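You operate a simulated robot arm through the tools that you are given. There is no shell and no other tool. Be economical: measure what you need, move in short steps, check, and stop when the job is done.

Carry out the task below with a simulated robot arm. There is one attempt and no reset: what you move stays moved.

TASK
Open the feet drawer, put both white clips from the beige table away in the inside of the feet drawer and shut the drawer again.

It is judged by the outcome, as a careful person would: the job done as asked, and still so three seconds after it is handed in. It fails if anything else is knocked over, pushed out of place, dropped, spilled or broken.

THE ROBOT
A 6-joint arm with a two-finger parallel gripper, fixed in place. Base frame: the origin is at the foot of the arm, x ahead of it, y to its left, z up. Lengths are in m, angles in degrees, forces in N, time in s.
With the tool pointing down near the work surface it reaches from about 0.26 to 0.68 m from the base axis. Its first joint turns from -66.0 to 66.0 degrees. Payload 2.9 kg.
Tool frame: the origin (TCP) lies between the finger pads and is the grasp point; the fingertips stand 0.03 m ahead of it; z points along the fingers, y is the line along which they close. The gripper opens to 0.11 m. The fingers are 0.02 m wide and 0.01 m thick; the gripper's body (0.048 by 0.112 m) begins 0.055 m behind the TCP.
Orientation is told as [roll, pitch, yaw] about the base's x, y, z axes, in that order, counted from this pose: with the fingers straight down and closing along the base's y, the tool's x points along the base's -x, its y along +y and its z along -z.

THE INTERFACE
- The arm moves only by the tool jog_arm. Its argument "motion" is a list of rows, each a list of 7 numbers: the shift along the tool's x, y, z in units of 400 mm (1.0 is 400 mm), then the turn, a rotation vector about the tool's x, y, z in units of 90 degrees (1.0 is 90 degrees), then the finger opening in m, from 0 to 0.11. In form: [[tx, ty, tz, rx, ry, rz, jaw], ...]. A call has 1 to 10 rows; each row is the pose to reach, as a shift and turn from the pose commanded when the call began, along the tool's axes at that moment. A call with a number of a shift or a turn outside -1 to 1 is refused whole. A row lasts 0.2 s, in which the tool goes at most 0.05 m and 8.6 degrees; a call with a longer step from one row to the next is refused whole, and so is a gripper value outside its range. A pose out of reach is approached as far as the arm can. The call stops where the force on the tool passes 40 N (or 10 N more than at its start, if that is more) or the arm is blocked; 0.2 s more then pass. The fingers move at their own pace (about 0.108 m/s each) and stop on an object; they squeeze with about 33 N. The grip force told is the motor's: it shows also when the fingers shut on nothing. Time passes only in rows, and 0.2 s behind the last, so rows that repeat a pose let the fingers close. It gives the time, the measured TCP pose, the force on the tool (base axes), the opening and the grip force at its end, in the units of the frame above (readings bear some noise).
- Cameras (640 x 400 px; columns grow to the right, rows downward): "scene" is fixed at [0.073, 0.4363, 1.3751]; the picture's right is [-0.77, -0.63, 0.00], its down [-0.41, 0.50, -0.76] and it looks along [0.48, -0.59, -0.65] (base axes); focal length 321 px, centre (320, 200). "wrist" rides on the gripper at [-0.036, 0, -0.057] in the tool frame; the picture's right is [0.00, -1.00, 0.00], its down [0.97, 0.00, -0.24] and it looks along [0.24, 0.00, 0.97] (tool axes); focal length 218 px, centre (320, 200).
- grab_frame(camera): a new picture of that camera. No time passes.
- pixel_to_xyz(camera, pixels): for up to 12 pixels [column, row] of the newest picture of that camera ("zoom" is the newest enlarged one), the place [x, y, z] in the base frame of the surface seen there, good to about 0.003 m. No time passes.
- close_up(camera, box): a new picture of the part [left, top, right, bottom] of that camera's present view, enlarged. No time passes.
- close_job(): hands the job in; it is judged then, once.

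Work in short steps. Measure before you move; look again where a grasp or a placing could have gone wrong, and mend it. You have 80 turns and 46 pictures in all, the two below and enlarged ones among them. Open the gripper and draw the arm clear of the work before you hand the job in, unless the task says otherwise; then end with one line.

The tools are called after ">>>" as a command line: name --pt "numbers of a row" for each row, then --argument value for the rest, lists and objects as JSON in quotes. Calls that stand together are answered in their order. jog_arm: Moves the arm, as the interface text tells. Its arguments: {"type":"object","properties":{"motion":{"type":"array","items":{"type":"array","items":{"type":"number"}}}},"required":["motion"]} The other tools are called the same way: grab_frame (camera) takes a picture; pixel_to_xyz (camera, pixels) gives the place of the surface under pixels of a picture; close_up (camera, box) takes an enlarged picture of a part of a camera's view; close_job () hands the job in.

At the start:

```text
clock: 0.0
tcp_pos: [0.5039, -0.1452, 1.0111]
tcp_rot: [0.1, 0.0, -0.1]
wrist_force: [-0.5, 0.1, -0.7]
width: 0.11
gripper_force: 0.1
```

scene: 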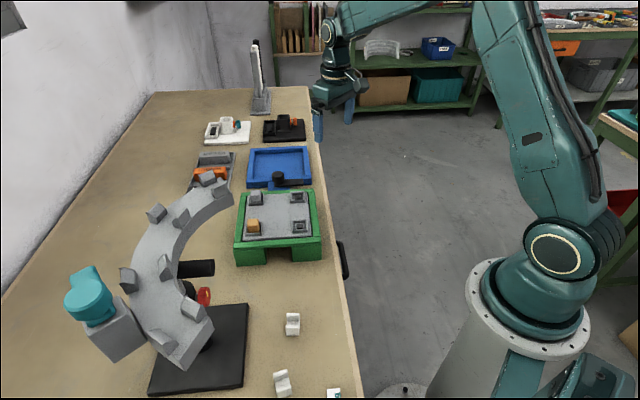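
wrist: 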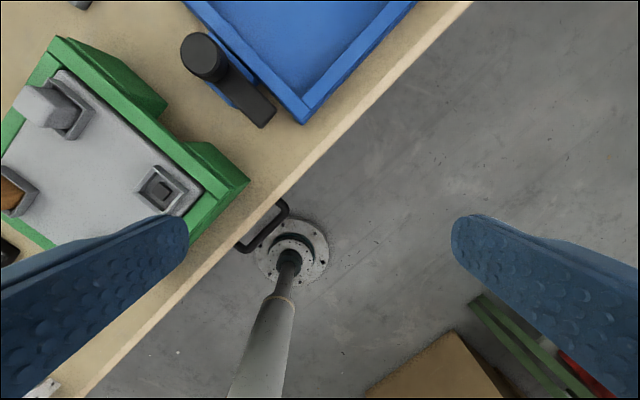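

The drawer handle seems to be at scene (343,260) and white clips at (292,324), (282,383), (333,393). I'll enlarge both areas to check.

>>> close_up --camera "scene" --box '[220, 290, 380, 400]'

>>> close_up --camera "scene" --box '[180, 80, 380, 290]'

>>> pixel_to_xyz --camera "scene" --pixels '[[292, 324], [282, 383], [333, 393], [343, 260], [340, 243], [346, 278], [330, 200], [352, 340], [310, 350]]'

>>> pixel_to_xyz --camera "wrist" --pixels '[[262, 225], [284, 204], [250, 248], [240, 240], [275, 203], [300, 165], [120, 345], [40, 388]]'

```text
3.64 times, centred on (300, 345) of scene
```

zoom: 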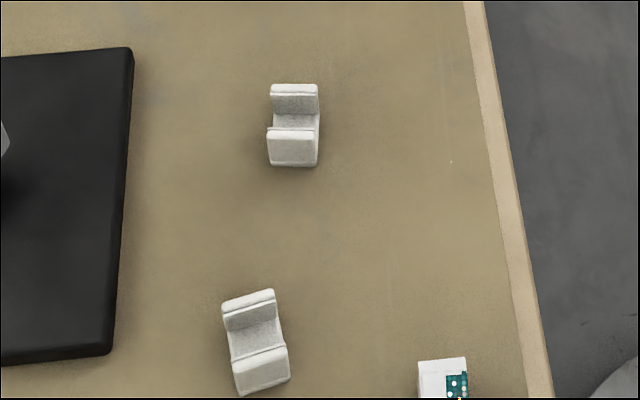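

```text
1.90 times, centred on (280, 185) of scene
```

zoom: 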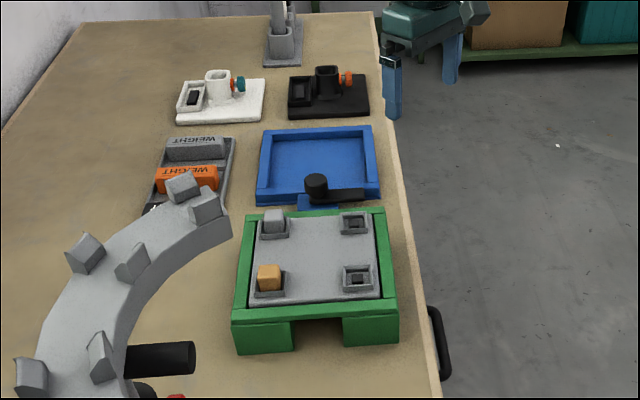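

```text
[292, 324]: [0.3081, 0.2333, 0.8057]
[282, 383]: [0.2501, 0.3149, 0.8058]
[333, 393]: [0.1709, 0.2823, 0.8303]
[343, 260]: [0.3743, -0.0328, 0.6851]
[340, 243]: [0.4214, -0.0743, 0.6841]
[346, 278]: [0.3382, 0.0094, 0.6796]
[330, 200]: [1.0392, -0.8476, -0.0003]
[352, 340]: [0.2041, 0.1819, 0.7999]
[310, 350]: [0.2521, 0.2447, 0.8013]
```

```text
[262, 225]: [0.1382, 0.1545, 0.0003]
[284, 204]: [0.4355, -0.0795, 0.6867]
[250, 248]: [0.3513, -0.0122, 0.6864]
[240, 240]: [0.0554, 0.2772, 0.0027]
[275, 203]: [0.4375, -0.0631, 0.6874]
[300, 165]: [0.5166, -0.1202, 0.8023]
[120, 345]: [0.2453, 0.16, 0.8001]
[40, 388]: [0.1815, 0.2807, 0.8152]
```

The drawer bar runs about (0.338,0.009)→(0.436,-0.08) at z≈0.685. It stands ~0.036 m off the table edge, whose outward normal is about (-0.70,-0.71). I'll move to a hover in front of it, with the tool yawed and tilted ~40° toward the drawer front.

>>> jog_arm --pt "0.046 0.011 0.04 -0.0422 -0.0171 0.0469 0.11" --pt "0.092 0.022 0.08 -0.0844 -0.0342 0.0938 0.11" --pt "0.138 0.034 0.12 -0.1266 -0.0513 0.1407 0.11" --pt "0.184 0.045 0.16 -0.1688 -0.0684 0.1876 0.11" --pt "0.23 0.056 0.2 -0.211 -0.0855 0.2345 0.11" --pt "0.276 0.067 0.24 -0.2532 -0.1026 0.2814 0.11" --pt "0.322 0.079 0.28 -0.2954 -0.1197 0.3283 0.11" --pt "0.368 0.09 0.32 -0.3376 -0.1368 0.3752 0.11" --pt "0.414 0.101 0.36 -0.3798 -0.1539 0.4221 0.11" --pt "0.46 0.1125 0.4 -0.422 -0.171 0.469 0.11"

>>> grab_frame --camera "wrist"

>>> grab_frame --camera "scene"

```text
clock: 2.2
tcp_pos: [0.3184, -0.098, 0.8532]
tcp_rot: [40.0, -0.1, -44.3]
wrist_force: [-0.3, -0.4, -0.5]
width: 0.1102
gripper_force: 0.0
```

```text
41 pictures are left
```

wrist: 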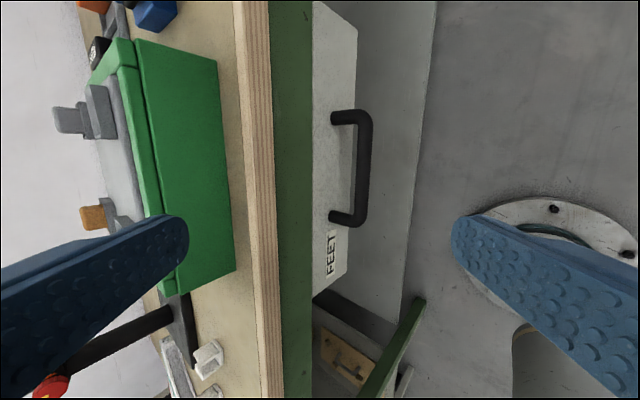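

```text
40 pictures are left
```

scene: 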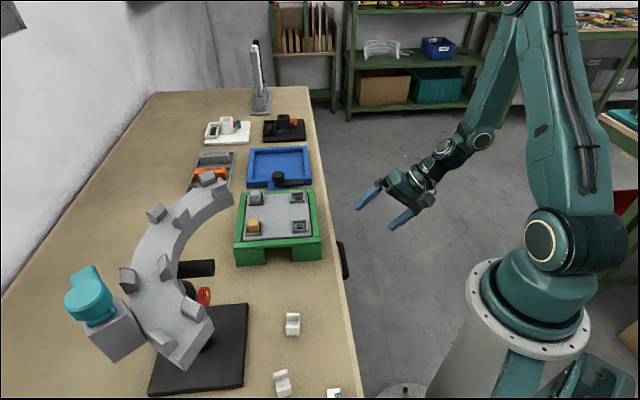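

The FEET label confirms the right drawer. The bar is at wrist (367,165), with its posts at (345,118) and (345,217). I'll measure it before approaching.

>>> pixel_to_xyz --camera "wrist" --pixels '[[367, 125], [366, 165], [362, 210], [320, 160], [335, 60], [335, 260], [315, 160], [293, 160], [338, 118], [245, 100], [353, 40], [345, 275]]'

```text
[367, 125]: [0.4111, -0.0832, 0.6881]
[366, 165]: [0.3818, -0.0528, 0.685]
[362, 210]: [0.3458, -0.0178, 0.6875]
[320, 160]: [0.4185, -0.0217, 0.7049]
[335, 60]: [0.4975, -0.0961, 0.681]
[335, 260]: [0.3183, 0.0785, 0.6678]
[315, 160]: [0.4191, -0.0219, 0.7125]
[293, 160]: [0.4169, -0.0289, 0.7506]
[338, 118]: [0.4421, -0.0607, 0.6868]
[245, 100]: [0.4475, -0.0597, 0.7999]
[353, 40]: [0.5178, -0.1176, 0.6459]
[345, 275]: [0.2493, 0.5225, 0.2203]
```

The drawer front lies at d≈0.278 along the normal. The bar centre is at d≈0.234, z≈0.685, leaving a gap of ~0.039. I'll line up along the tool axis and stop 5 cm short to check.

>>> jog_arm --pt "-0.0265 -0.06 0.06 0 0 0 0.05" --pt "-0.0265 -0.113 0.12 0 0 0 0.045" --pt "-0.0265 -0.113 0.21 0 0 0 0.045" --pt "-0.0265 -0.113 0.3 0 0 0 0.045"

>>> grab_frame --camera "wrist"

```text
clock: 3.2
tcp_pos: [0.3559, -0.0752, 0.732]
tcp_rot: [40.1, -0.1, -44.1]
wrist_force: [-0.4, -0.3, 0.3]
width: 0.045
gripper_force: 0.0
```

```text
39 pictures are left
```

wrist: 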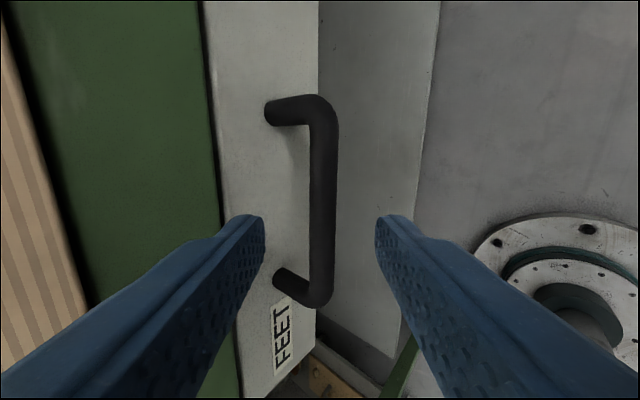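

The bar (col 325) is centred between the fingertips, so I'll advance 5 cm and close.

>>> jog_arm --pt "0 0 0.045 0 0 0 0.045" --pt "0 0 0.09 0 0 0 0.045" --pt "0 0 0.13 0 0 0 0.045" --pt "0 0 0.13 0 0 0 0.0" --pt "0 0 0.13 0 0 0 0.0" --pt "0 0 0.13 0 0 0 0.0"

>>> grab_frame --camera "wrist"

```text
clock: 4.6
tcp_pos: [0.3798, -0.053, 0.6918]
tcp_rot: [39.9, 0.1, -44.1]
wrist_force: [-3.6, -4.6, -15.6]
width: 0.0156
gripper_force: 44.5
```

```text
38 pictures are left
```

wrist: 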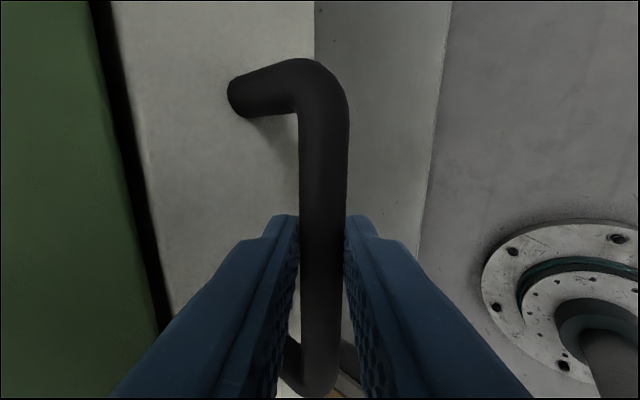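

The bar is gripped (15.6 mm). I'll pull horizontally outward, 8 cm first.

>>> jog_arm --pt "0 -0.0192 -0.016 0 0 0 0" --pt "0 -0.0383 -0.0321 0 0 0 0" --pt "0 -0.0575 -0.0482 0 0 0 0" --pt "0 -0.0766 -0.0643 0 0 0 0" --pt "0 -0.1149 -0.0964 0 0 0 0" --pt "0 -0.1532 -0.1286 0 0 0 0"

>>> grab_frame --camera "scene"

```text
clock: 6.0
tcp_pos: [0.3226, -0.1094, 0.6923]
tcp_rot: [40.1, 0.2, -44.1]
wrist_force: [-9.9, 12.0, 7.7]
width: 0.0159
gripper_force: 45.3
```

```text
37 pictures are left
```

scene: 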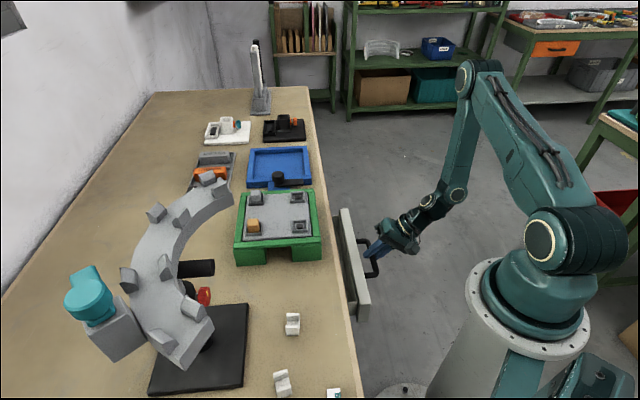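

The drawer slides freely, so I'll pull another 8 cm.

>>> jog_arm --pt "0 -0.0192 -0.016 0 0 0 0" --pt "0 -0.0383 -0.0321 0 0 0 0" --pt "0 -0.0575 -0.0482 0 0 0 0" --pt "0 -0.0766 -0.0643 0 0 0 0" --pt "0 -0.1149 -0.0964 0 0 0 0" --pt "0 -0.1532 -0.1286 0 0 0 0"

>>> grab_frame --camera "scene"

```text
clock: 7.5
tcp_pos: [0.268, -0.1645, 0.6921]
tcp_rot: [40.4, 0.6, -44.0]
wrist_force: [-1.7, 0.4, 3.6]
width: 0.0156
gripper_force: 45.1
stopped in row 6: the force on the tool passed its limit (the readings are from after the stop); the commanded pose is now the measured one
```

```text
36 pictures are left
```

scene: 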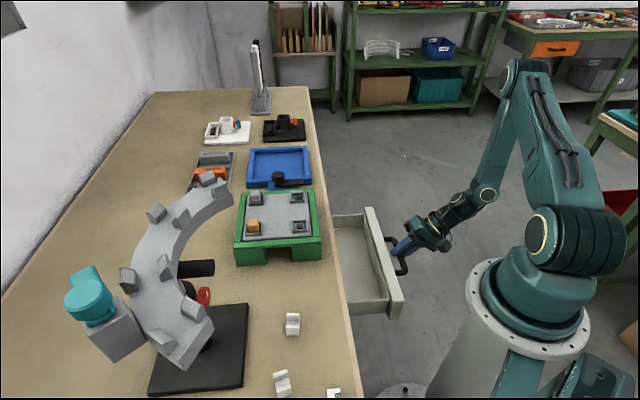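

The drawer hit its stop at about 16 cm. I'll release, back off along the tool axis and rise.

>>> jog_arm --pt "0 0 0 0 0 0 0.045" --pt "0 0 0 0 0 0 0.045" --pt "0 0 -0.06 0 0 0 0.045" --pt "0 0 -0.12 0 0 0 0.045" --pt "0 0 -0.2 0 0 0 0.045" --pt "0 0.06 -0.27 0 0 0 0.06" --pt "0 0.12 -0.34 0 0 0 0.06" --pt "0 0.18 -0.41 0 0 0 0.06" --pt "0 0.24 -0.48 0 0 0 0.06"

>>> close_up --camera "scene" --box '[250, 180, 442, 300]'

```text
clock: 9.5
tcp_pos: [0.2709, -0.1825, 0.9014]
tcp_rot: [40.2, 0.5, -43.9]
wrist_force: [-1.0, -0.3, -0.2]
width: 0.0596
gripper_force: 0.1
out of reach, approached as far as the arm can: row 3, 4, 5, 6, 7, 8, 9
```

```text
3.33 times, centred on (346, 240) of scene
```

zoom: 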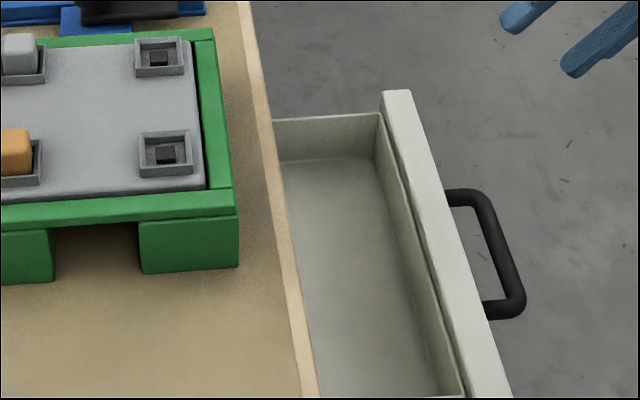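

I'll measure the drawer and recheck the clips.

>>> pixel_to_xyz --camera "zoom" --pixels '[[330, 200], [350, 280], [380, 360], [400, 96], [378, 118], [410, 260], [310, 165], [450, 260], [500, 385], [375, 165], [460, 388], [515, 300]]'

>>> close_up --camera "scene" --box '[256, 304, 346, 400]'

>>> grab_frame --camera "scene"

```text
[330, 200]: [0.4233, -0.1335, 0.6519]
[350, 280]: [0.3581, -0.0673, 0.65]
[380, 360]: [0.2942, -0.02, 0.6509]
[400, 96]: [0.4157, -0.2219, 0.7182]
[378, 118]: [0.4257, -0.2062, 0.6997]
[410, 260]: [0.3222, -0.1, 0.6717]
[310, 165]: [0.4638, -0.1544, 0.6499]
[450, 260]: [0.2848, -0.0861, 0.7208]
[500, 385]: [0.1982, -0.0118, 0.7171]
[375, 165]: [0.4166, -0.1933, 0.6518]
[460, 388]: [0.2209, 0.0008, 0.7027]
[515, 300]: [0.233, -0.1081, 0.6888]
```

```text
4.17 times, centred on (301, 352) of scene
```

zoom: 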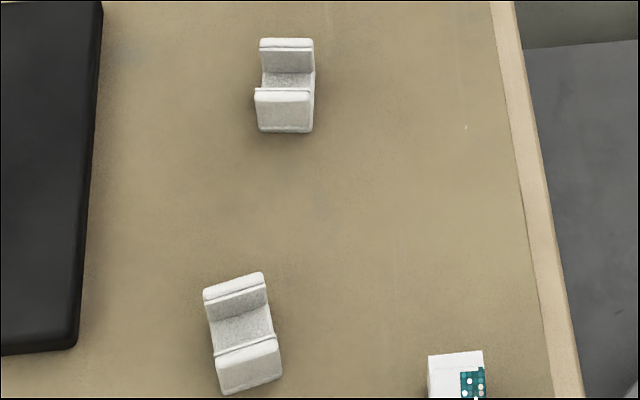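

```text
33 pictures are left
```

scene: 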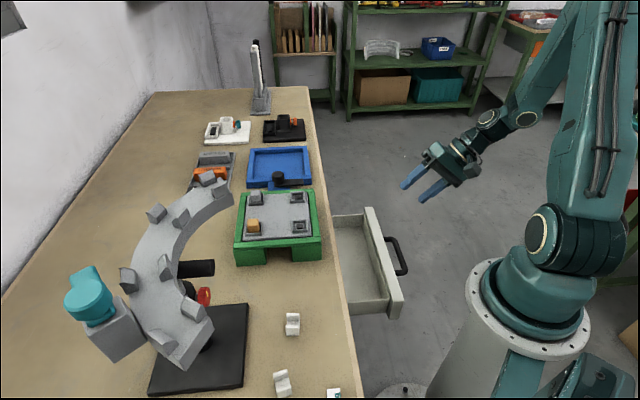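

The drawer floor is at z=0.65 and its interior runs d 0.15–0.27, e 0.165–0.445. Next I'll measure the two clips in the enlarged picture, at (285,85) and (243,330).

>>> pixel_to_xyz --camera "zoom" --pixels '[[262, 42], [311, 42], [258, 92], [311, 96], [285, 80], [284, 128], [208, 294], [262, 276], [218, 358], [276, 346], [240, 330], [250, 385]]'

```text
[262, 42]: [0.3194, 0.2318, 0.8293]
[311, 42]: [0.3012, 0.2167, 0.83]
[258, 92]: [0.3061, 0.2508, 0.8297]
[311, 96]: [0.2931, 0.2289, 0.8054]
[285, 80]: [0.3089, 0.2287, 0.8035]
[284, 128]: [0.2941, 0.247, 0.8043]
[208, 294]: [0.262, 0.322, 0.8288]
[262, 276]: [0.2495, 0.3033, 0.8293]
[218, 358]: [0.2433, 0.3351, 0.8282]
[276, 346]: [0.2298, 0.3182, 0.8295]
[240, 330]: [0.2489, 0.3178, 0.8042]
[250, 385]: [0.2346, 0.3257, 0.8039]
```

Each clip is a U about 24×28×30 mm: clip 1 is centred near (0.304,0.234) and clip 2 near (0.246,0.320). Before planning the descent I'll check how near and tall the surrounding obstacles are.

>>> pixel_to_xyz --camera "scene" --pixels '[[213, 325], [245, 308], [205, 297], [213, 268], [240, 385], [185, 365], [130, 350], [85, 280], [195, 290], [225, 195], [318, 250], [333, 391]]'

```text
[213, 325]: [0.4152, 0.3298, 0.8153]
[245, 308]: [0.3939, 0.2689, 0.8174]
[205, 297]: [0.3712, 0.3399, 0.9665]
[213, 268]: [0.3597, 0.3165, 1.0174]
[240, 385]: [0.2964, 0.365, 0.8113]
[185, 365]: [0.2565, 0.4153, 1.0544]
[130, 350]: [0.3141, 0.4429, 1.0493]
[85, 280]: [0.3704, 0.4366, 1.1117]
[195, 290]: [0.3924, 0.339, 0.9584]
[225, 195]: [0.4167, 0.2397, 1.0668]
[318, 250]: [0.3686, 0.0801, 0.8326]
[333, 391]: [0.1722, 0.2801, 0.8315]
```

The arc device stands about 0.1 m from both clips and rises above z=1.0, so descents must be vertical and exact. First I'll straighten the tool and move back over the drawer side at z≈1.0.

>>> jog_arm --pt "0.018 0.057 0.007 0.0555 0 0 0.06" --pt "0.0355 0.114 0.014 0.111 0 0 0.06" --pt "0.053 0.171 0.021 0.1665 0 0 0.06" --pt "0.071 0.2275 0.028 0.222 0 0 0.06" --pt "0.089 0.284 0.035 0.2775 0 0 0.06" --pt "0.1065 0.341 0.042 0.333 0 0 0.06" --pt "0.124 0.398 0.049 0.3885 0 0 0.06" --pt "0.142 0.455 0.056 0.444 0 0 0.06"

```text
clock: 11.3
tcp_pos: [0.3386, -0.0337, 1.0006]
tcp_rot: [0.3, 0.3, -44.1]
wrist_force: [-0.7, 0.5, 0.5]
width: 0.0597
gripper_force: 0.0
```

Next I'll turn to yaw 40 and move above clip 1 at z≈0.96.

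>>> jog_arm --pt "0.0528 0.042 0.01 0 0 -0.0934 0.06" --pt "0.1056 0.084 0.02 0 0 -0.1868 0.06" --pt "0.1584 0.126 0.03 0 0 -0.2802 0.06" --pt "0.2112 0.168 0.04 0 0 -0.3736 0.06" --pt "0.264 0.21 0.05 0 0 -0.467 0.06" --pt "0.3168 0.252 0.06 0 0 -0.5604 0.06" --pt "0.3696 0.294 0.07 0 0 -0.6538 0.06" --pt "0.4224 0.336 0.08 0 0 -0.7472 0.06" --pt "0.4752 0.378 0.09 0 0 -0.8406 0.06" --pt "0.528 0.42 0.1 0 0 -0.934 0.06"

>>> grab_frame --camera "wrist"

>>> grab_frame --camera "scene"

```text
clock: 13.5
tcp_pos: [0.302, 0.2354, 0.9638]
tcp_rot: [0.5, -0.3, 40.1]
wrist_force: [-0.7, 0.0, 0.1]
width: 0.0601
gripper_force: 0.0
```

```text
32 pictures are left
```

wrist: 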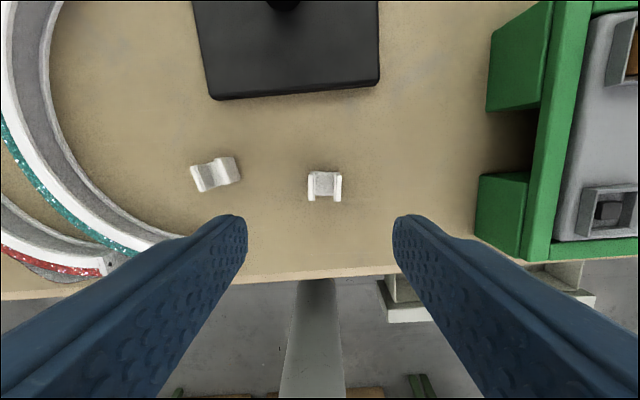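

```text
31 pictures are left
```

scene: 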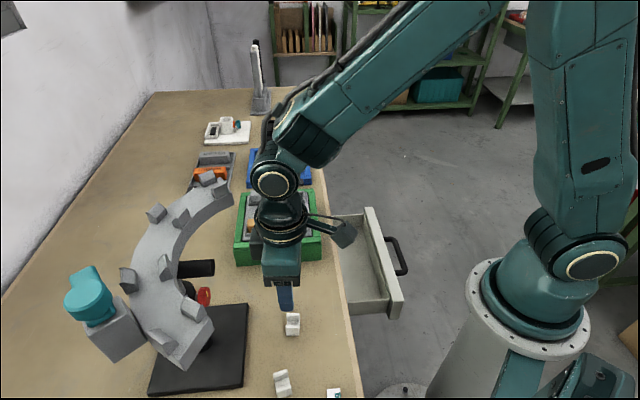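

Clip 1 is at wrist (324,186), its walls to either side across the closing axis. I'll measure it in this view.

>>> close_up --camera "wrist" --box '[270, 150, 380, 219]'

>>> close_up --camera "wrist" --box '[160, 140, 270, 209]'

>>> pixel_to_xyz --camera "wrist" --pixels '[[311, 198], [338, 198], [324, 183], [311, 176], [338, 176], [200, 186], [193, 170], [231, 162], [217, 173], [235, 177]]'

```text
5.80 times, centred on (325, 184) of wrist
```

zoom: 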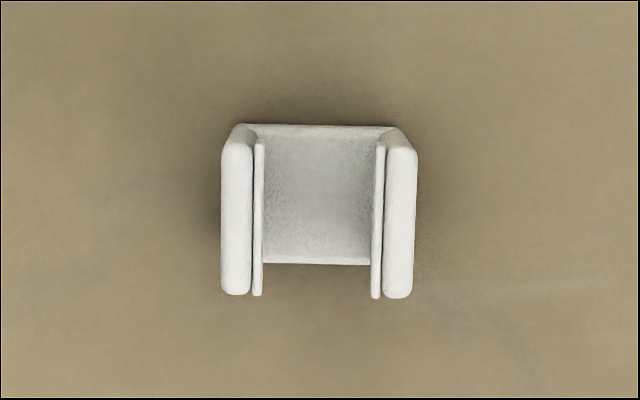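

```text
5.80 times, centred on (215, 174) of wrist
```

zoom: 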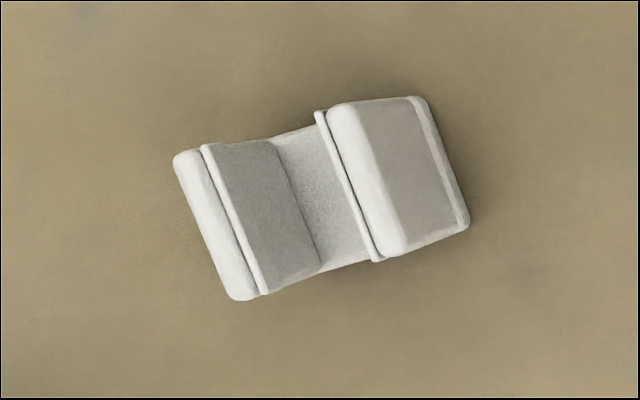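

```text
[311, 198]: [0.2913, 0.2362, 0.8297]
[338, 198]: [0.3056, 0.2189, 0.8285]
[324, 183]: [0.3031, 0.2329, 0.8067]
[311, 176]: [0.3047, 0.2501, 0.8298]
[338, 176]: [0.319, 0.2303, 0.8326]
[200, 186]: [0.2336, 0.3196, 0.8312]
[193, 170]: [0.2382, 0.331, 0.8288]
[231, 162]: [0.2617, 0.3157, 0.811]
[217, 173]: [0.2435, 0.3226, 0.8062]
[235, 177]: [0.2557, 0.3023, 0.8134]
```

Clip 1 is at (0.305,0.234), aligned with the fingers. I'll descend to TCP z≈0.836 with small x/y corrections, close, and check.

>>> jog_arm --pt "-0.0035 -0.0075 0.09 0 0 0 0.06" --pt "-0.0035 -0.0075 0.18 0 0 0 0.06" --pt "-0.0035 -0.0075 0.26 0 0 0 0.06" --pt "-0.0035 -0.0075 0.32 0 0 0 0.06" --pt "-0.0035 -0.0075 0.32 0 0 0 0.02" --pt "-0.0035 -0.0075 0.32 0 0 0 0.0" --pt "-0.0035 -0.0075 0.32 0 0 0 0.0"

>>> grab_frame --camera "wrist"

```text
clock: 15.1
tcp_pos: [0.303, 0.2321, 0.8326]
tcp_rot: [0.5, -0.3, 40.1]
wrist_force: [0.5, -0.2, 0.1]
width: 0.0288
gripper_force: 32.9
```

```text
28 pictures are left
```

wrist: 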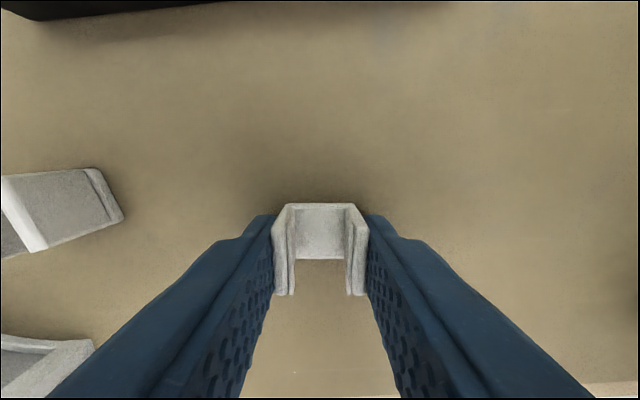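

Clip 1 is gripped (28.8 mm). I'll lift it and carry it over the drawer to about (0.333,-0.045).

>>> jog_arm --pt "0 0 -0.11 0 0 0 0" --pt "0 0 -0.22 0 0 0 0" --pt "0 0 -0.325 0 0 0 0" --pt "0.055 -0.083 -0.325 0 0 -0.01 0" --pt "0.111 -0.165 -0.325 0 0 -0.02 0" --pt "0.166 -0.248 -0.325 0 0 -0.03 0" --pt "0.222 -0.331 -0.325 0 0 -0.04 0" --pt "0.277 -0.414 -0.325 0 0 -0.05 0" --pt "0.333 -0.496 -0.325 0 0 -0.06 0" --pt "0.388 -0.579 -0.325 0 0 -0.067 0"

>>> grab_frame --camera "wrist"

>>> grab_frame --camera "scene"

```text
clock: 17.3
tcp_pos: [0.3365, -0.0416, 0.961]
tcp_rot: [0.4, -0.4, 46.1]
wrist_force: [0.1, -0.2, -0.2]
width: 0.0288
gripper_force: 33.0
```

```text
27 pictures are left
```

wrist: 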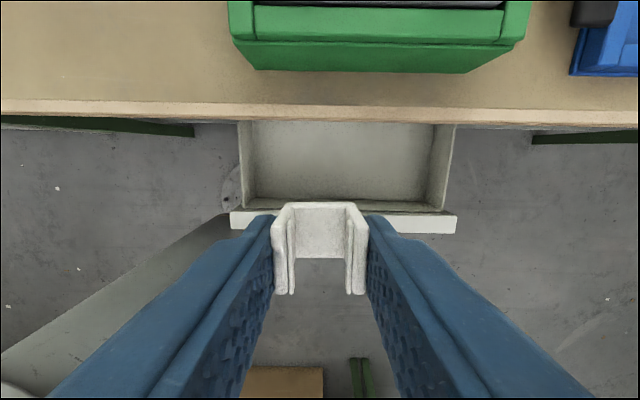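

```text
26 pictures are left
```

scene: 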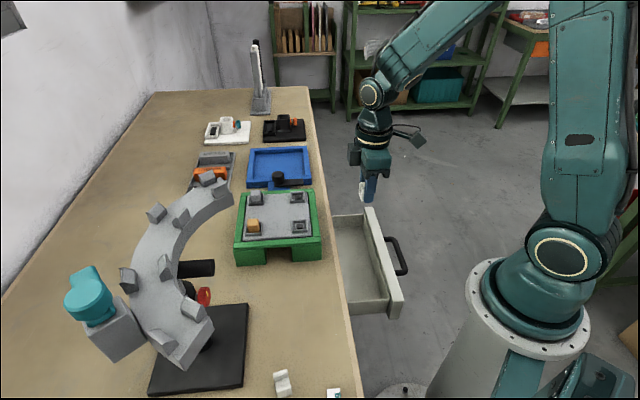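

The dark block (the camera housing) at scene (355,155) is on the table side of the wrist. I'll measure how far it sticks out before lowering.

>>> close_up --camera "scene" --box '[330, 110, 440, 220]'

>>> pixel_to_xyz --camera "scene" --pixels '[[352, 146], [352, 162], [356, 155], [349, 155], [363, 170], [420, 140], [363, 190]]'

```text
3.64 times, centred on (385, 165) of scene
```

zoom: 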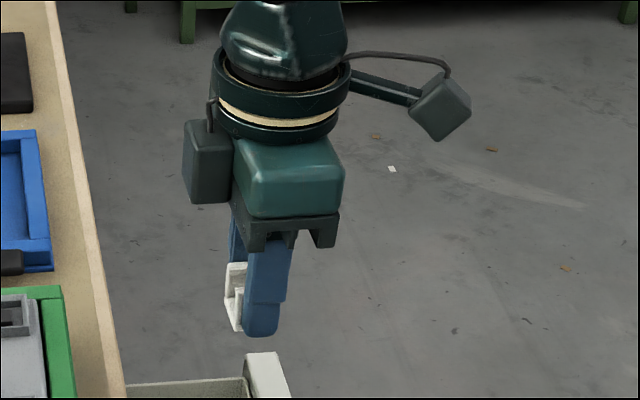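

```text
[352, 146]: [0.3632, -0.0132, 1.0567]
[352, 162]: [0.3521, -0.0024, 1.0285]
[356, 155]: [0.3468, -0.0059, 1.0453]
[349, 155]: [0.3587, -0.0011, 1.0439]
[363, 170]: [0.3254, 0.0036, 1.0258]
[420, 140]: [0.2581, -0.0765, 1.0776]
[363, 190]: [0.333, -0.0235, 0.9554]
```

The block reaches 0.045 m toward the table, so d=0.195 leaves ~3 cm clear. I'll lower clip 1 to just above the drawer floor, open slightly, and look.

>>> jog_arm --pt "0.025 0 0.1 0 0 0 0" --pt "0.025 0 0.2 0 0 0 0" --pt "0.025 0 0.3 0 0 0 0" --pt "0.025 0 0.4 0 0 0 0" --pt "0.025 0 0.5 0 0 0 0" --pt "0.025 0 0.58 0 0 0 0" --pt "0.025 0 0.64 0 0 0 0" --pt "0.025 0 0.6825 0 0 0 0"

>>> close_up --camera "scene" --box '[300, 160, 460, 330]'

```text
clock: 19.1
tcp_pos: [0.3264, -0.0496, 0.6873]
tcp_rot: [0.3, -0.5, 46.1]
wrist_force: [0.6, -0.1, 0.2]
width: 0.0289
gripper_force: 33.0
```

```text
2.35 times, centred on (380, 245) of scene
```

zoom: 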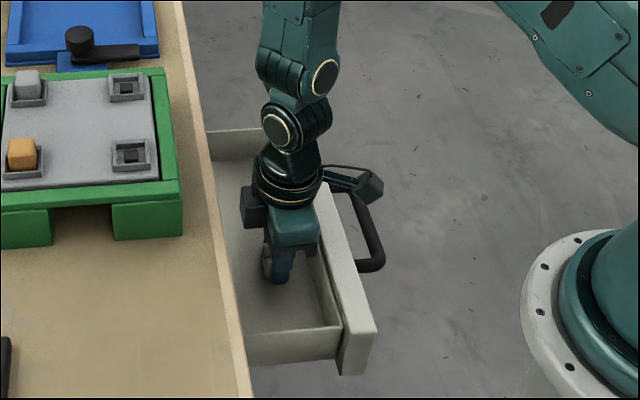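

Clip 1 hangs just over the floor, well inside. I'll lower it 3 mm, open, and rise straight up.

>>> jog_arm --pt "0 0 0.0075 0 0 0 0.0" --pt "0 0 0.0075 0 0 0 0.055" --pt "0 0 0.0075 0 0 0 0.055" --pt "0 0 -0.08 0 0 0 0.055" --pt "0 0 -0.18 0 0 0 0.055" --pt "0 0 -0.28 0 0 0 0.055" --pt "0 0 -0.38 0 0 0 0.055" --pt "0 0 -0.48 0 0 0 0.055" --pt "0 0 -0.58 0 0 0 0.055" --pt "0 0 -0.69 0 0 0 0.055"

>>> grab_frame --camera "wrist"

```text
clock: 21.3
tcp_pos: [0.328, -0.049, 0.9688]
tcp_rot: [0.5, -0.4, 46.1]
wrist_force: [0.2, 0.0, -0.1]
width: 0.0551
gripper_force: 0.1
```

```text
23 pictures are left
```

wrist: 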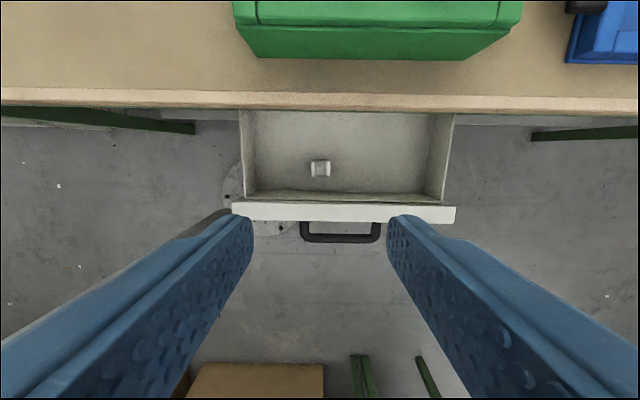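

Clip 1 sits upright on the drawer floor at (320,168). Next I'll move over clip 2 at about (0.246,0.320).

>>> jog_arm --pt "-0.0521 0.0789 0 0 0 -0.0111 0.06" --pt "-0.1042 0.1578 0 0 0 -0.0222 0.06" --pt "-0.1563 0.2367 0 0 0 -0.0333 0.06" --pt "-0.2084 0.3156 0 0 0 -0.0444 0.06" --pt "-0.2605 0.3945 0 0 0 -0.0555 0.06" --pt "-0.3126 0.4734 0 0 0 -0.0666 0.06" --pt "-0.3647 0.5523 0 0 0 -0.0777 0.06" --pt "-0.4168 0.6312 0 0 0 -0.0888 0.06" --pt "-0.4689 0.7101 0 0 0 -0.1 0.06" --pt "-0.521 0.789 0 0 0 -0.111 0.06"

>>> grab_frame --camera "wrist"

>>> close_up --camera "wrist" --box '[270, 150, 380, 219]'

>>> grab_frame --camera "scene"

```text
clock: 23.5
tcp_pos: [0.2443, 0.317, 0.9656]
tcp_rot: [0.4, -0.4, 56.0]
wrist_force: [1.0, -0.2, 0.1]
width: 0.06
gripper_force: 0.0
```

```text
22 pictures are left
```

wrist: 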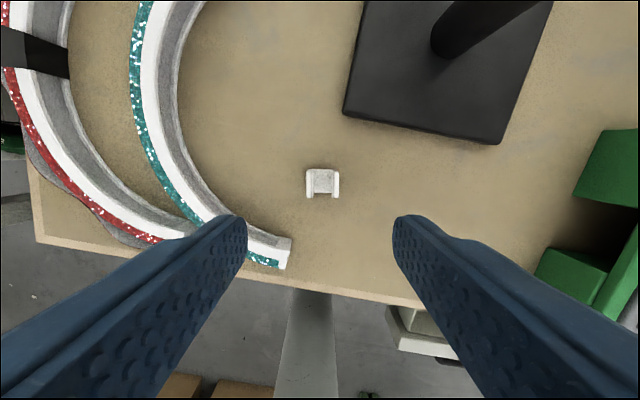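

```text
5.80 times, centred on (325, 184) of wrist
```

zoom: 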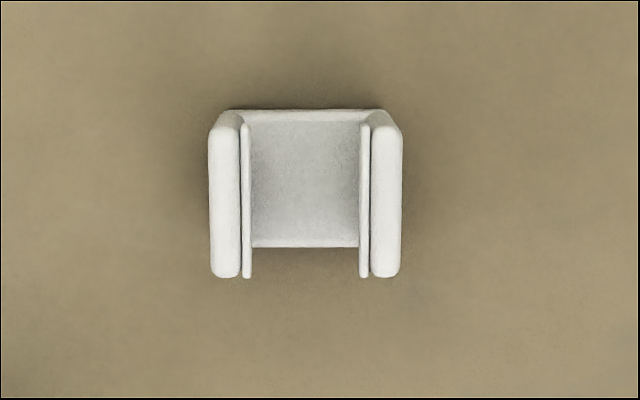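

```text
20 pictures are left
```

scene: 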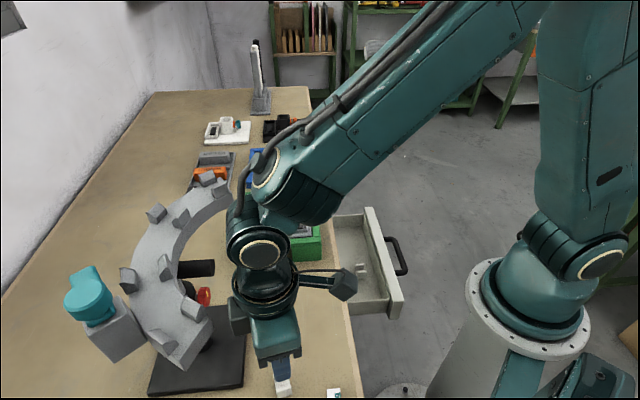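

The fingers are aligned with clip 2, but a curved white/teal object ends at wrist (285,245), near the left finger. I'll measure both.

>>> pixel_to_xyz --camera "wrist" --pixels '[[309, 192], [335, 192], [309, 174], [335, 174], [290, 240], [287, 266], [260, 230], [255, 245], [225, 205], [200, 180], [282, 262]]'

```text
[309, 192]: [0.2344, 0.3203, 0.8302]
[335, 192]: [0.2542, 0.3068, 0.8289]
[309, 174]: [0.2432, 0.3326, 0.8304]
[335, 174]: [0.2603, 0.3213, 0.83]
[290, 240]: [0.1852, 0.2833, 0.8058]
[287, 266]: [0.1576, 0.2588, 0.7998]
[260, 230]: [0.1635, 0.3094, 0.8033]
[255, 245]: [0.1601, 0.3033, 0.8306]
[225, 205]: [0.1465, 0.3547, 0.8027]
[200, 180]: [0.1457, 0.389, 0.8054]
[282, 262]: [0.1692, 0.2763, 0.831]
```

Clip 2 is centred at (0.248,0.320), and the curved object is over 6 cm clear of the finger paths. I'll descend, grip and check.

>>> jog_arm --pt "-0.0115 -0.0035 0.09 0 0 0 0.06" --pt "-0.0115 -0.0035 0.18 0 0 0 0.06" --pt "-0.0115 -0.0035 0.26 0 0 0 0.06" --pt "-0.0115 -0.0035 0.325 0 0 0 0.06" --pt "-0.0115 -0.0035 0.325 0 0 0 0.02" --pt "-0.0115 -0.0035 0.325 0 0 0 0.0" --pt "-0.0115 -0.0035 0.325 0 0 0 0.0"

>>> grab_frame --camera "wrist"

```text
clock: 25.1
tcp_pos: [0.2508, 0.3201, 0.8372]
tcp_rot: [0.5, -0.5, 56.2]
wrist_force: [-0.1, -0.5, -0.6]
width: 0.0282
gripper_force: 33.1
```

```text
19 pictures are left
```

wrist: 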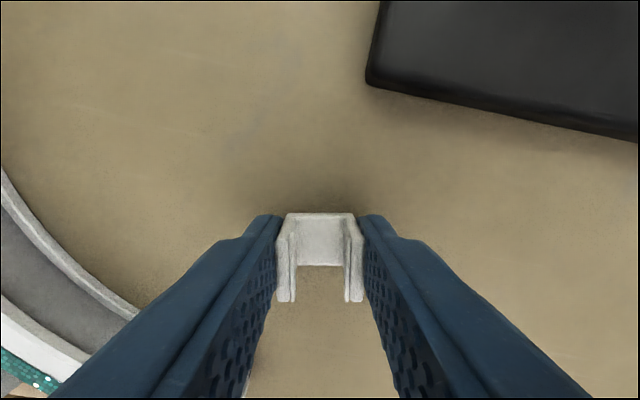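

Clip 2 is gripped (28.2 mm). I'll lift it, then carry it toward the drawer at about (0.394,-0.112).

>>> jog_arm --pt "0 0 -0.11 0 0 0 0" --pt "0 0 -0.22 0 0 0 0" --pt "0 0 -0.335 0 0 0 0"

>>> jog_arm --pt "0.0695 -0.09 0 0 0 0.0111 0" --pt "0.139 -0.18 0 0 0 0.0222 0" --pt "0.2085 -0.27 0 0 0 0.0333 0" --pt "0.278 -0.36 0 0 0 0.0444 0" --pt "0.3475 -0.45 0 0 0 0.0555 0" --pt "0.417 -0.54 0 0 0 0.0666 0" --pt "0.4865 -0.63 0 0 0 0.0777 0" --pt "0.556 -0.72 0 0 0 0.0888 0" --pt "0.6255 -0.81 0 0 0 0.1 0" --pt "0.695 -0.9 0 0 0 0.111 0"

>>> grab_frame --camera "wrist"

```text
clock: 25.9
tcp_pos: [0.249, 0.3193, 0.9688]
tcp_rot: [0.4, -0.4, 56.1]
wrist_force: [0.3, -0.5, -1.2]
width: 0.0283
gripper_force: 33.1
```

```text
clock: 28.1
tcp_pos: [0.3918, -0.1116, 0.9657]
tcp_rot: [0.4, -0.5, 46.0]
wrist_force: [0.7, 0.4, 0.0]
width: 0.0284
gripper_force: 33.5
```

```text
18 pictures are left
```

wrist: 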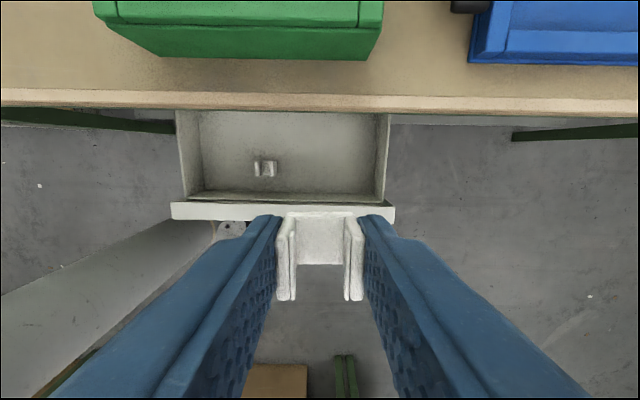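

The position is good (d=0.194, e=0.358). I'll lower to just above the floor.

>>> jog_arm --pt "0 0 0.1 0 0 0 0" --pt "0 0 0.2 0 0 0 0" --pt "0 0 0.3 0 0 0 0" --pt "0 0 0.4 0 0 0 0" --pt "0 0 0.5 0 0 0 0" --pt "0 0 0.58 0 0 0 0" --pt "0 0 0.64 0 0 0 0" --pt "0 0 0.68 0 0 0 0" --pt "0 0 0.687 0 0 0 0"

```text
clock: 30.1
tcp_pos: [0.3929, -0.1083, 0.6896]
tcp_rot: [0.4, -0.4, 46.0]
wrist_force: [-0.3, -0.1, 0.0]
width: 0.0283
gripper_force: 33.0
```

There's no contact force, and the clip bottom is about 2–3 mm above the floor. I'll lower 2 mm more, open and rise.

>>> jog_arm --pt "0 0 0.005 0 0 0 0.0" --pt "0 0 0.005 0 0 0 0.055" --pt "0 0 0.005 0 0 0 0.055" --pt "0 0 -0.08 0 0 0 0.055" --pt "0 0 -0.18 0 0 0 0.055" --pt "0 0 -0.28 0 0 0 0.055" --pt "0 0 -0.38 0 0 0 0.055" --pt "0 0 -0.48 0 0 0 0.055" --pt "0 0 -0.58 0 0 0 0.055" --pt "0 0 -0.69 0 0 0 0.055"

>>> grab_frame --camera "wrist"

```text
clock: 32.3
tcp_pos: [0.3947, -0.1106, 0.9706]
tcp_rot: [0.5, -0.4, 46.1]
wrist_force: [-0.3, 0.8, 0.5]
width: 0.0552
gripper_force: 0.1
```

```text
17 pictures are left
```

wrist: 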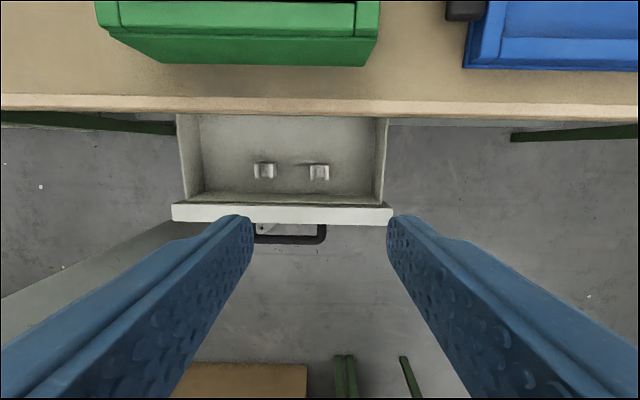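

Both clips are in the drawer, at (265,170) and (318,172). To shut it I'll push the front face above the bar with closed fingers tilted 40°. First I'll turn back toward the earlier yaw, moving outward at height.

>>> jog_arm --pt "0.019 0.013 0 0 0 0.095 0" --pt "0.038 0.026 0 0 0 0.19 0" --pt "0.057 0.04 0 0 0 0.285 0" --pt "0.076 0.053 0 0 0 0.38 0" --pt "0.095 0.066 0 0 0 0.475 0" --pt "0.114 0.079 0 0 0 0.57 0" --pt "0.133 0.092 0 0 0 0.665 0" --pt "0.152 0.106 0 0 0 0.76 0" --pt "0.171 0.119 0 0 0 0.855 0" --pt "0.19 0.132 0 0 0 0.95 0"

```text
clock: 34.5
tcp_pos: [0.3009, -0.1298, 0.969]
tcp_rot: [0.3, 0.4, -39.6]
wrist_force: [0.0, 0.0, 0.1]
width: 0.0001
gripper_force: 32.8
```

Next I'll tilt 40° toward the drawer and hover outside its front at z≈0.80.

>>> jog_arm --pt "0.0015 -0.019 0.07 -0.074 -0.003 0.008 0" --pt "0.003 -0.037 0.14 -0.148 -0.006 0.016 0" --pt "0.0045 -0.056 0.21 -0.222 -0.009 0.024 0" --pt "0.006 -0.075 0.28 -0.296 -0.012 0.032 0" --pt "0.0075 -0.093 0.35 -0.37 -0.015 0.04 0" --pt "0.009 -0.112 0.4225 -0.444 -0.0175 0.048 0"

>>> grab_frame --camera "wrist"

>>> close_up --camera "scene" --box '[300, 160, 460, 330]'

```text
clock: 35.9
tcp_pos: [0.2706, -0.1582, 0.7976]
tcp_rot: [40.5, 0.3, -44.0]
wrist_force: [0.9, -0.5, -0.3]
width: 0.0
gripper_force: 32.7
```

```text
16 pictures are left
```

wrist: 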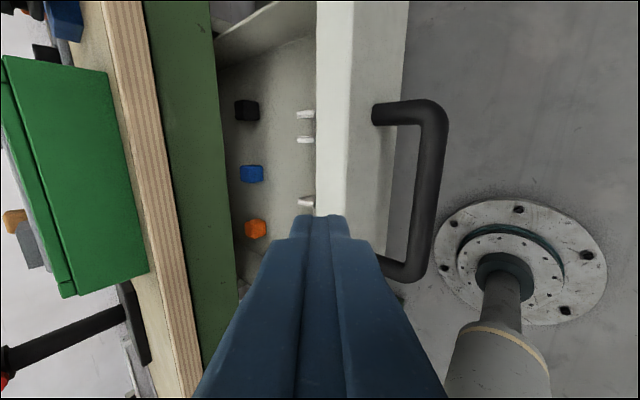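

```text
2.35 times, centred on (380, 245) of scene
```

zoom: 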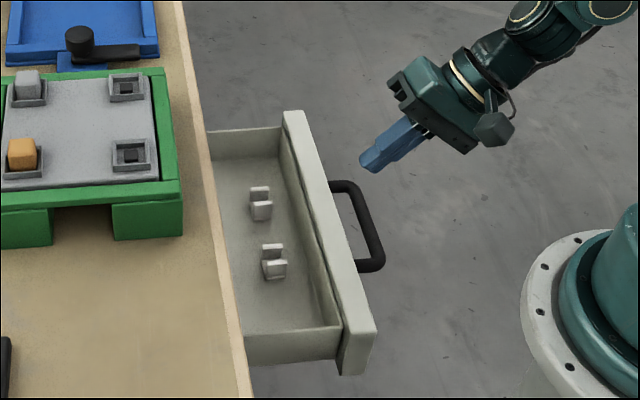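

The clips stand upright well inside, and the tip is outside the front face. I'll lower it into the gap above the bar.

>>> jog_arm --pt "0 -0.036 0.051 0 0 0 0" --pt "0 -0.072 0.102 0 0 0 0" --pt "0 -0.107 0.152 0 0 0 0"

>>> grab_frame --camera "wrist"

>>> close_up --camera "scene" --box '[340, 190, 440, 290]'

```text
clock: 36.7
tcp_pos: [0.2733, -0.1552, 0.7228]
tcp_rot: [40.4, 0.4, -44.0]
wrist_force: [-0.5, 0.7, 1.1]
width: 0.0
gripper_force: 32.8
```

```text
14 pictures are left
```

wrist: 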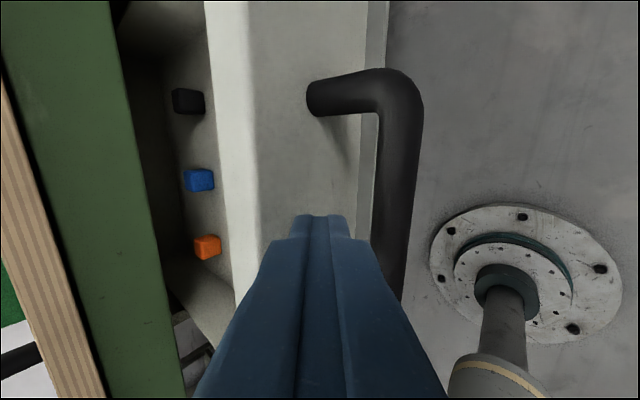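

```text
4.00 times, centred on (390, 240) of scene
```

zoom: 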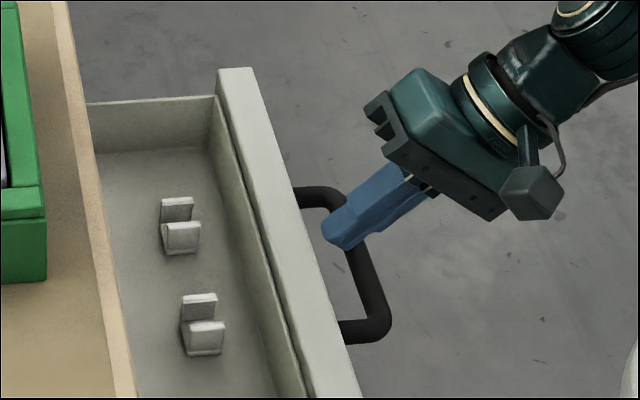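

The tip is between the bar and the front face, above the bar. I'll push gently inward in ~1 cm steps.

>>> jog_arm --pt "0 0.0095 0.0081 0 0 0 0" --pt "0 0.0228 0.0194 0 0 0 0" --pt "0 0.04 0.034 0 0 0 0" --pt "0 0.059 0.0502 0 0 0 0" --pt "0 0.08 0.068 0 0 0 0" --pt "0 0.101 0.0859 0 0 0 0" --pt "0 0.1219 0.1037 0 0 0 0" --pt "0 0.1428 0.1215 0 0 0 0" --pt "0 0.1618 0.1377 0 0 0 0" --pt "0 0.1771 0.1507 0 0 0 0"

>>> grab_frame --camera "scene"

```text
clock: 38.9
tcp_pos: [0.3397, -0.0892, 0.7277]
tcp_rot: [40.5, 0.6, -43.9]
wrist_force: [-0.8, -0.8, 0.5]
width: 0.0
gripper_force: 32.6
```

```text
12 pictures are left
```

scene: 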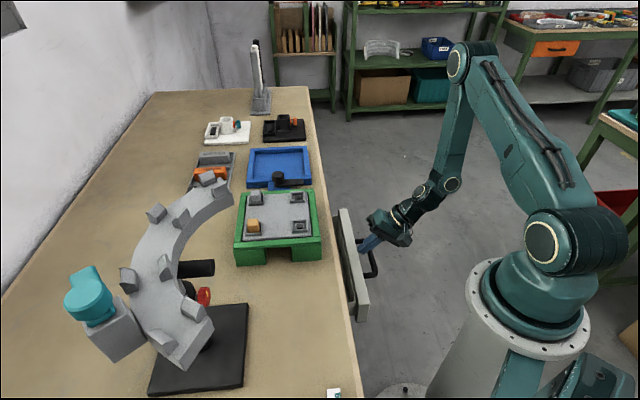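

The drawer is half closed, and the tip has drifted up to z≈0.71 at its leading corner. I'll lower it ~12 mm to stay under the table frame and keep pushing.

>>> jog_arm --pt "0 -0.0194 0.0228 0 0 0 0" --pt "0 -0.0061 0.0341 0 0 0 0" --pt "0 0.0111 0.0487 0 0 0 0" --pt "0 0.0301 0.0649 0 0 0 0" --pt "0 0.0491 0.0811 0 0 0 0" --pt "0 0.0682 0.0973 0 0 0 0" --pt "0 0.0853 0.1119 0 0 0 0" --pt "0 0.1006 0.1248 0 0 0 0"

>>> grab_frame --camera "wrist"

```text
clock: 40.7
tcp_pos: [0.3849, -0.0408, 0.715]
tcp_rot: [40.4, 0.4, -43.8]
wrist_force: [-0.4, -0.2, 1.1]
width: 0.0003
gripper_force: 32.9
```

```text
11 pictures are left
```

wrist: 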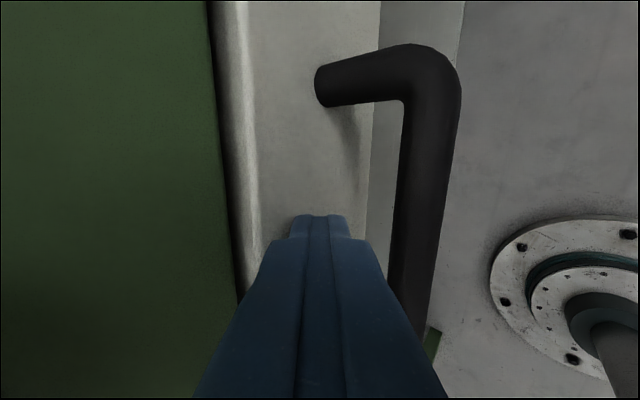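

About 1 cm remains, so I'll push in small steps until the force shows the stop.

>>> jog_arm --pt "0 0.0095 0.0081 0 0 0 0" --pt "0 0.0152 0.013 0 0 0 0" --pt "0 0.021 0.0178 0 0 0 0" --pt "0 0.0267 0.0227 0 0 0 0" --pt "0 0.0324 0.0275 0 0 0 0"

>>> grab_frame --camera "wrist"

```text
clock: 41.9
tcp_pos: [0.3926, -0.0327, 0.7146]
tcp_rot: [40.0, 0.4, -44.1]
wrist_force: [-7.3, -5.3, 7.2]
width: 0.0
gripper_force: 32.1
stopped in row 5: the force on the tool passed its limit (the readings are from after the stop); the commanded pose is now the measured one
```

```text
10 pictures are left
```

wrist: 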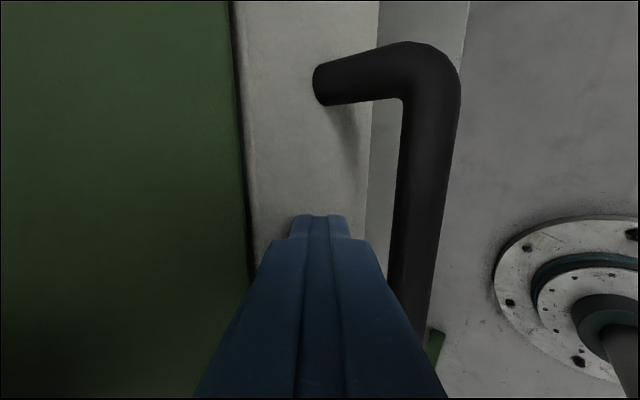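

The push hit a stop with the front seated against the frame. I'll retract along the finger axis, clear of the bar, and check.

>>> jog_arm --pt "0 0 -0.05 0 0 0 0" --pt "0 0 -0.12 0 0 0 0" --pt "0 0 -0.2 0 0 0 0.03" --pt "0 0.02 -0.28 0 0 0 0.06" --pt "0 0.05 -0.35 0 0 0 0.06" --pt "0 0.08 -0.42 0 0 0 0.06"

>>> grab_frame --camera "wrist"

>>> grab_frame --camera "scene"

```text
clock: 43.3
tcp_pos: [0.3357, -0.0898, 0.862]
tcp_rot: [40.0, 0.4, -44.2]
wrist_force: [0.1, 0.4, 0.0]
width: 0.06
gripper_force: 0.0
```

```text
9 pictures are left
```

wrist: 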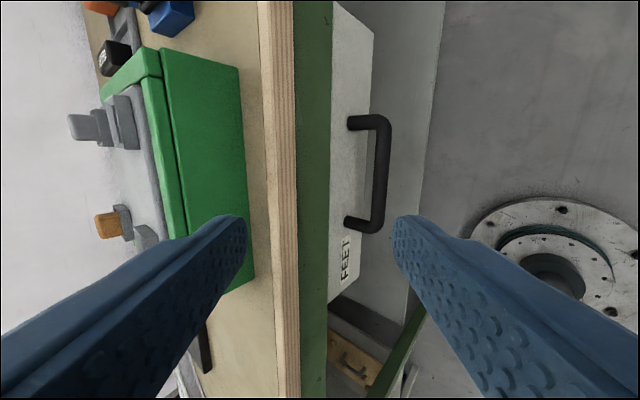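

```text
8 pictures are left
```

scene: 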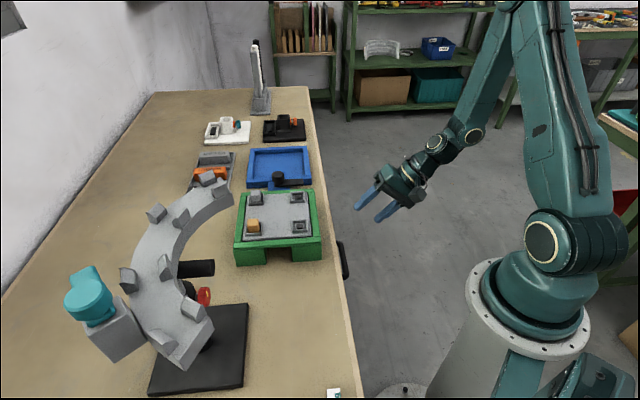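

I'll check that the front sits where it did at the start (d≈0.278).

>>> pixel_to_xyz --camera "wrist" --pixels '[[345, 165], [350, 80], [345, 230], [352, 60], [341, 200], [315, 160]]'

```text
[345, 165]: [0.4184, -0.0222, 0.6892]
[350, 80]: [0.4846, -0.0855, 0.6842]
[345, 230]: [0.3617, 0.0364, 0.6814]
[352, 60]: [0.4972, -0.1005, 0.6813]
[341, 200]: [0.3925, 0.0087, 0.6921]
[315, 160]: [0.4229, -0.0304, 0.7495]
```

The front plane is at d≈0.277, the same as at the start, and the arm is clear with the gripper open, so I'm handing in.

>>> close_job

```text
The job is handed in.
```

I put both white clips in the feet drawer and shut it again; its front is back where it started, nothing else looks disturbed in the final pictures, and the arm is clear with the gripper open.
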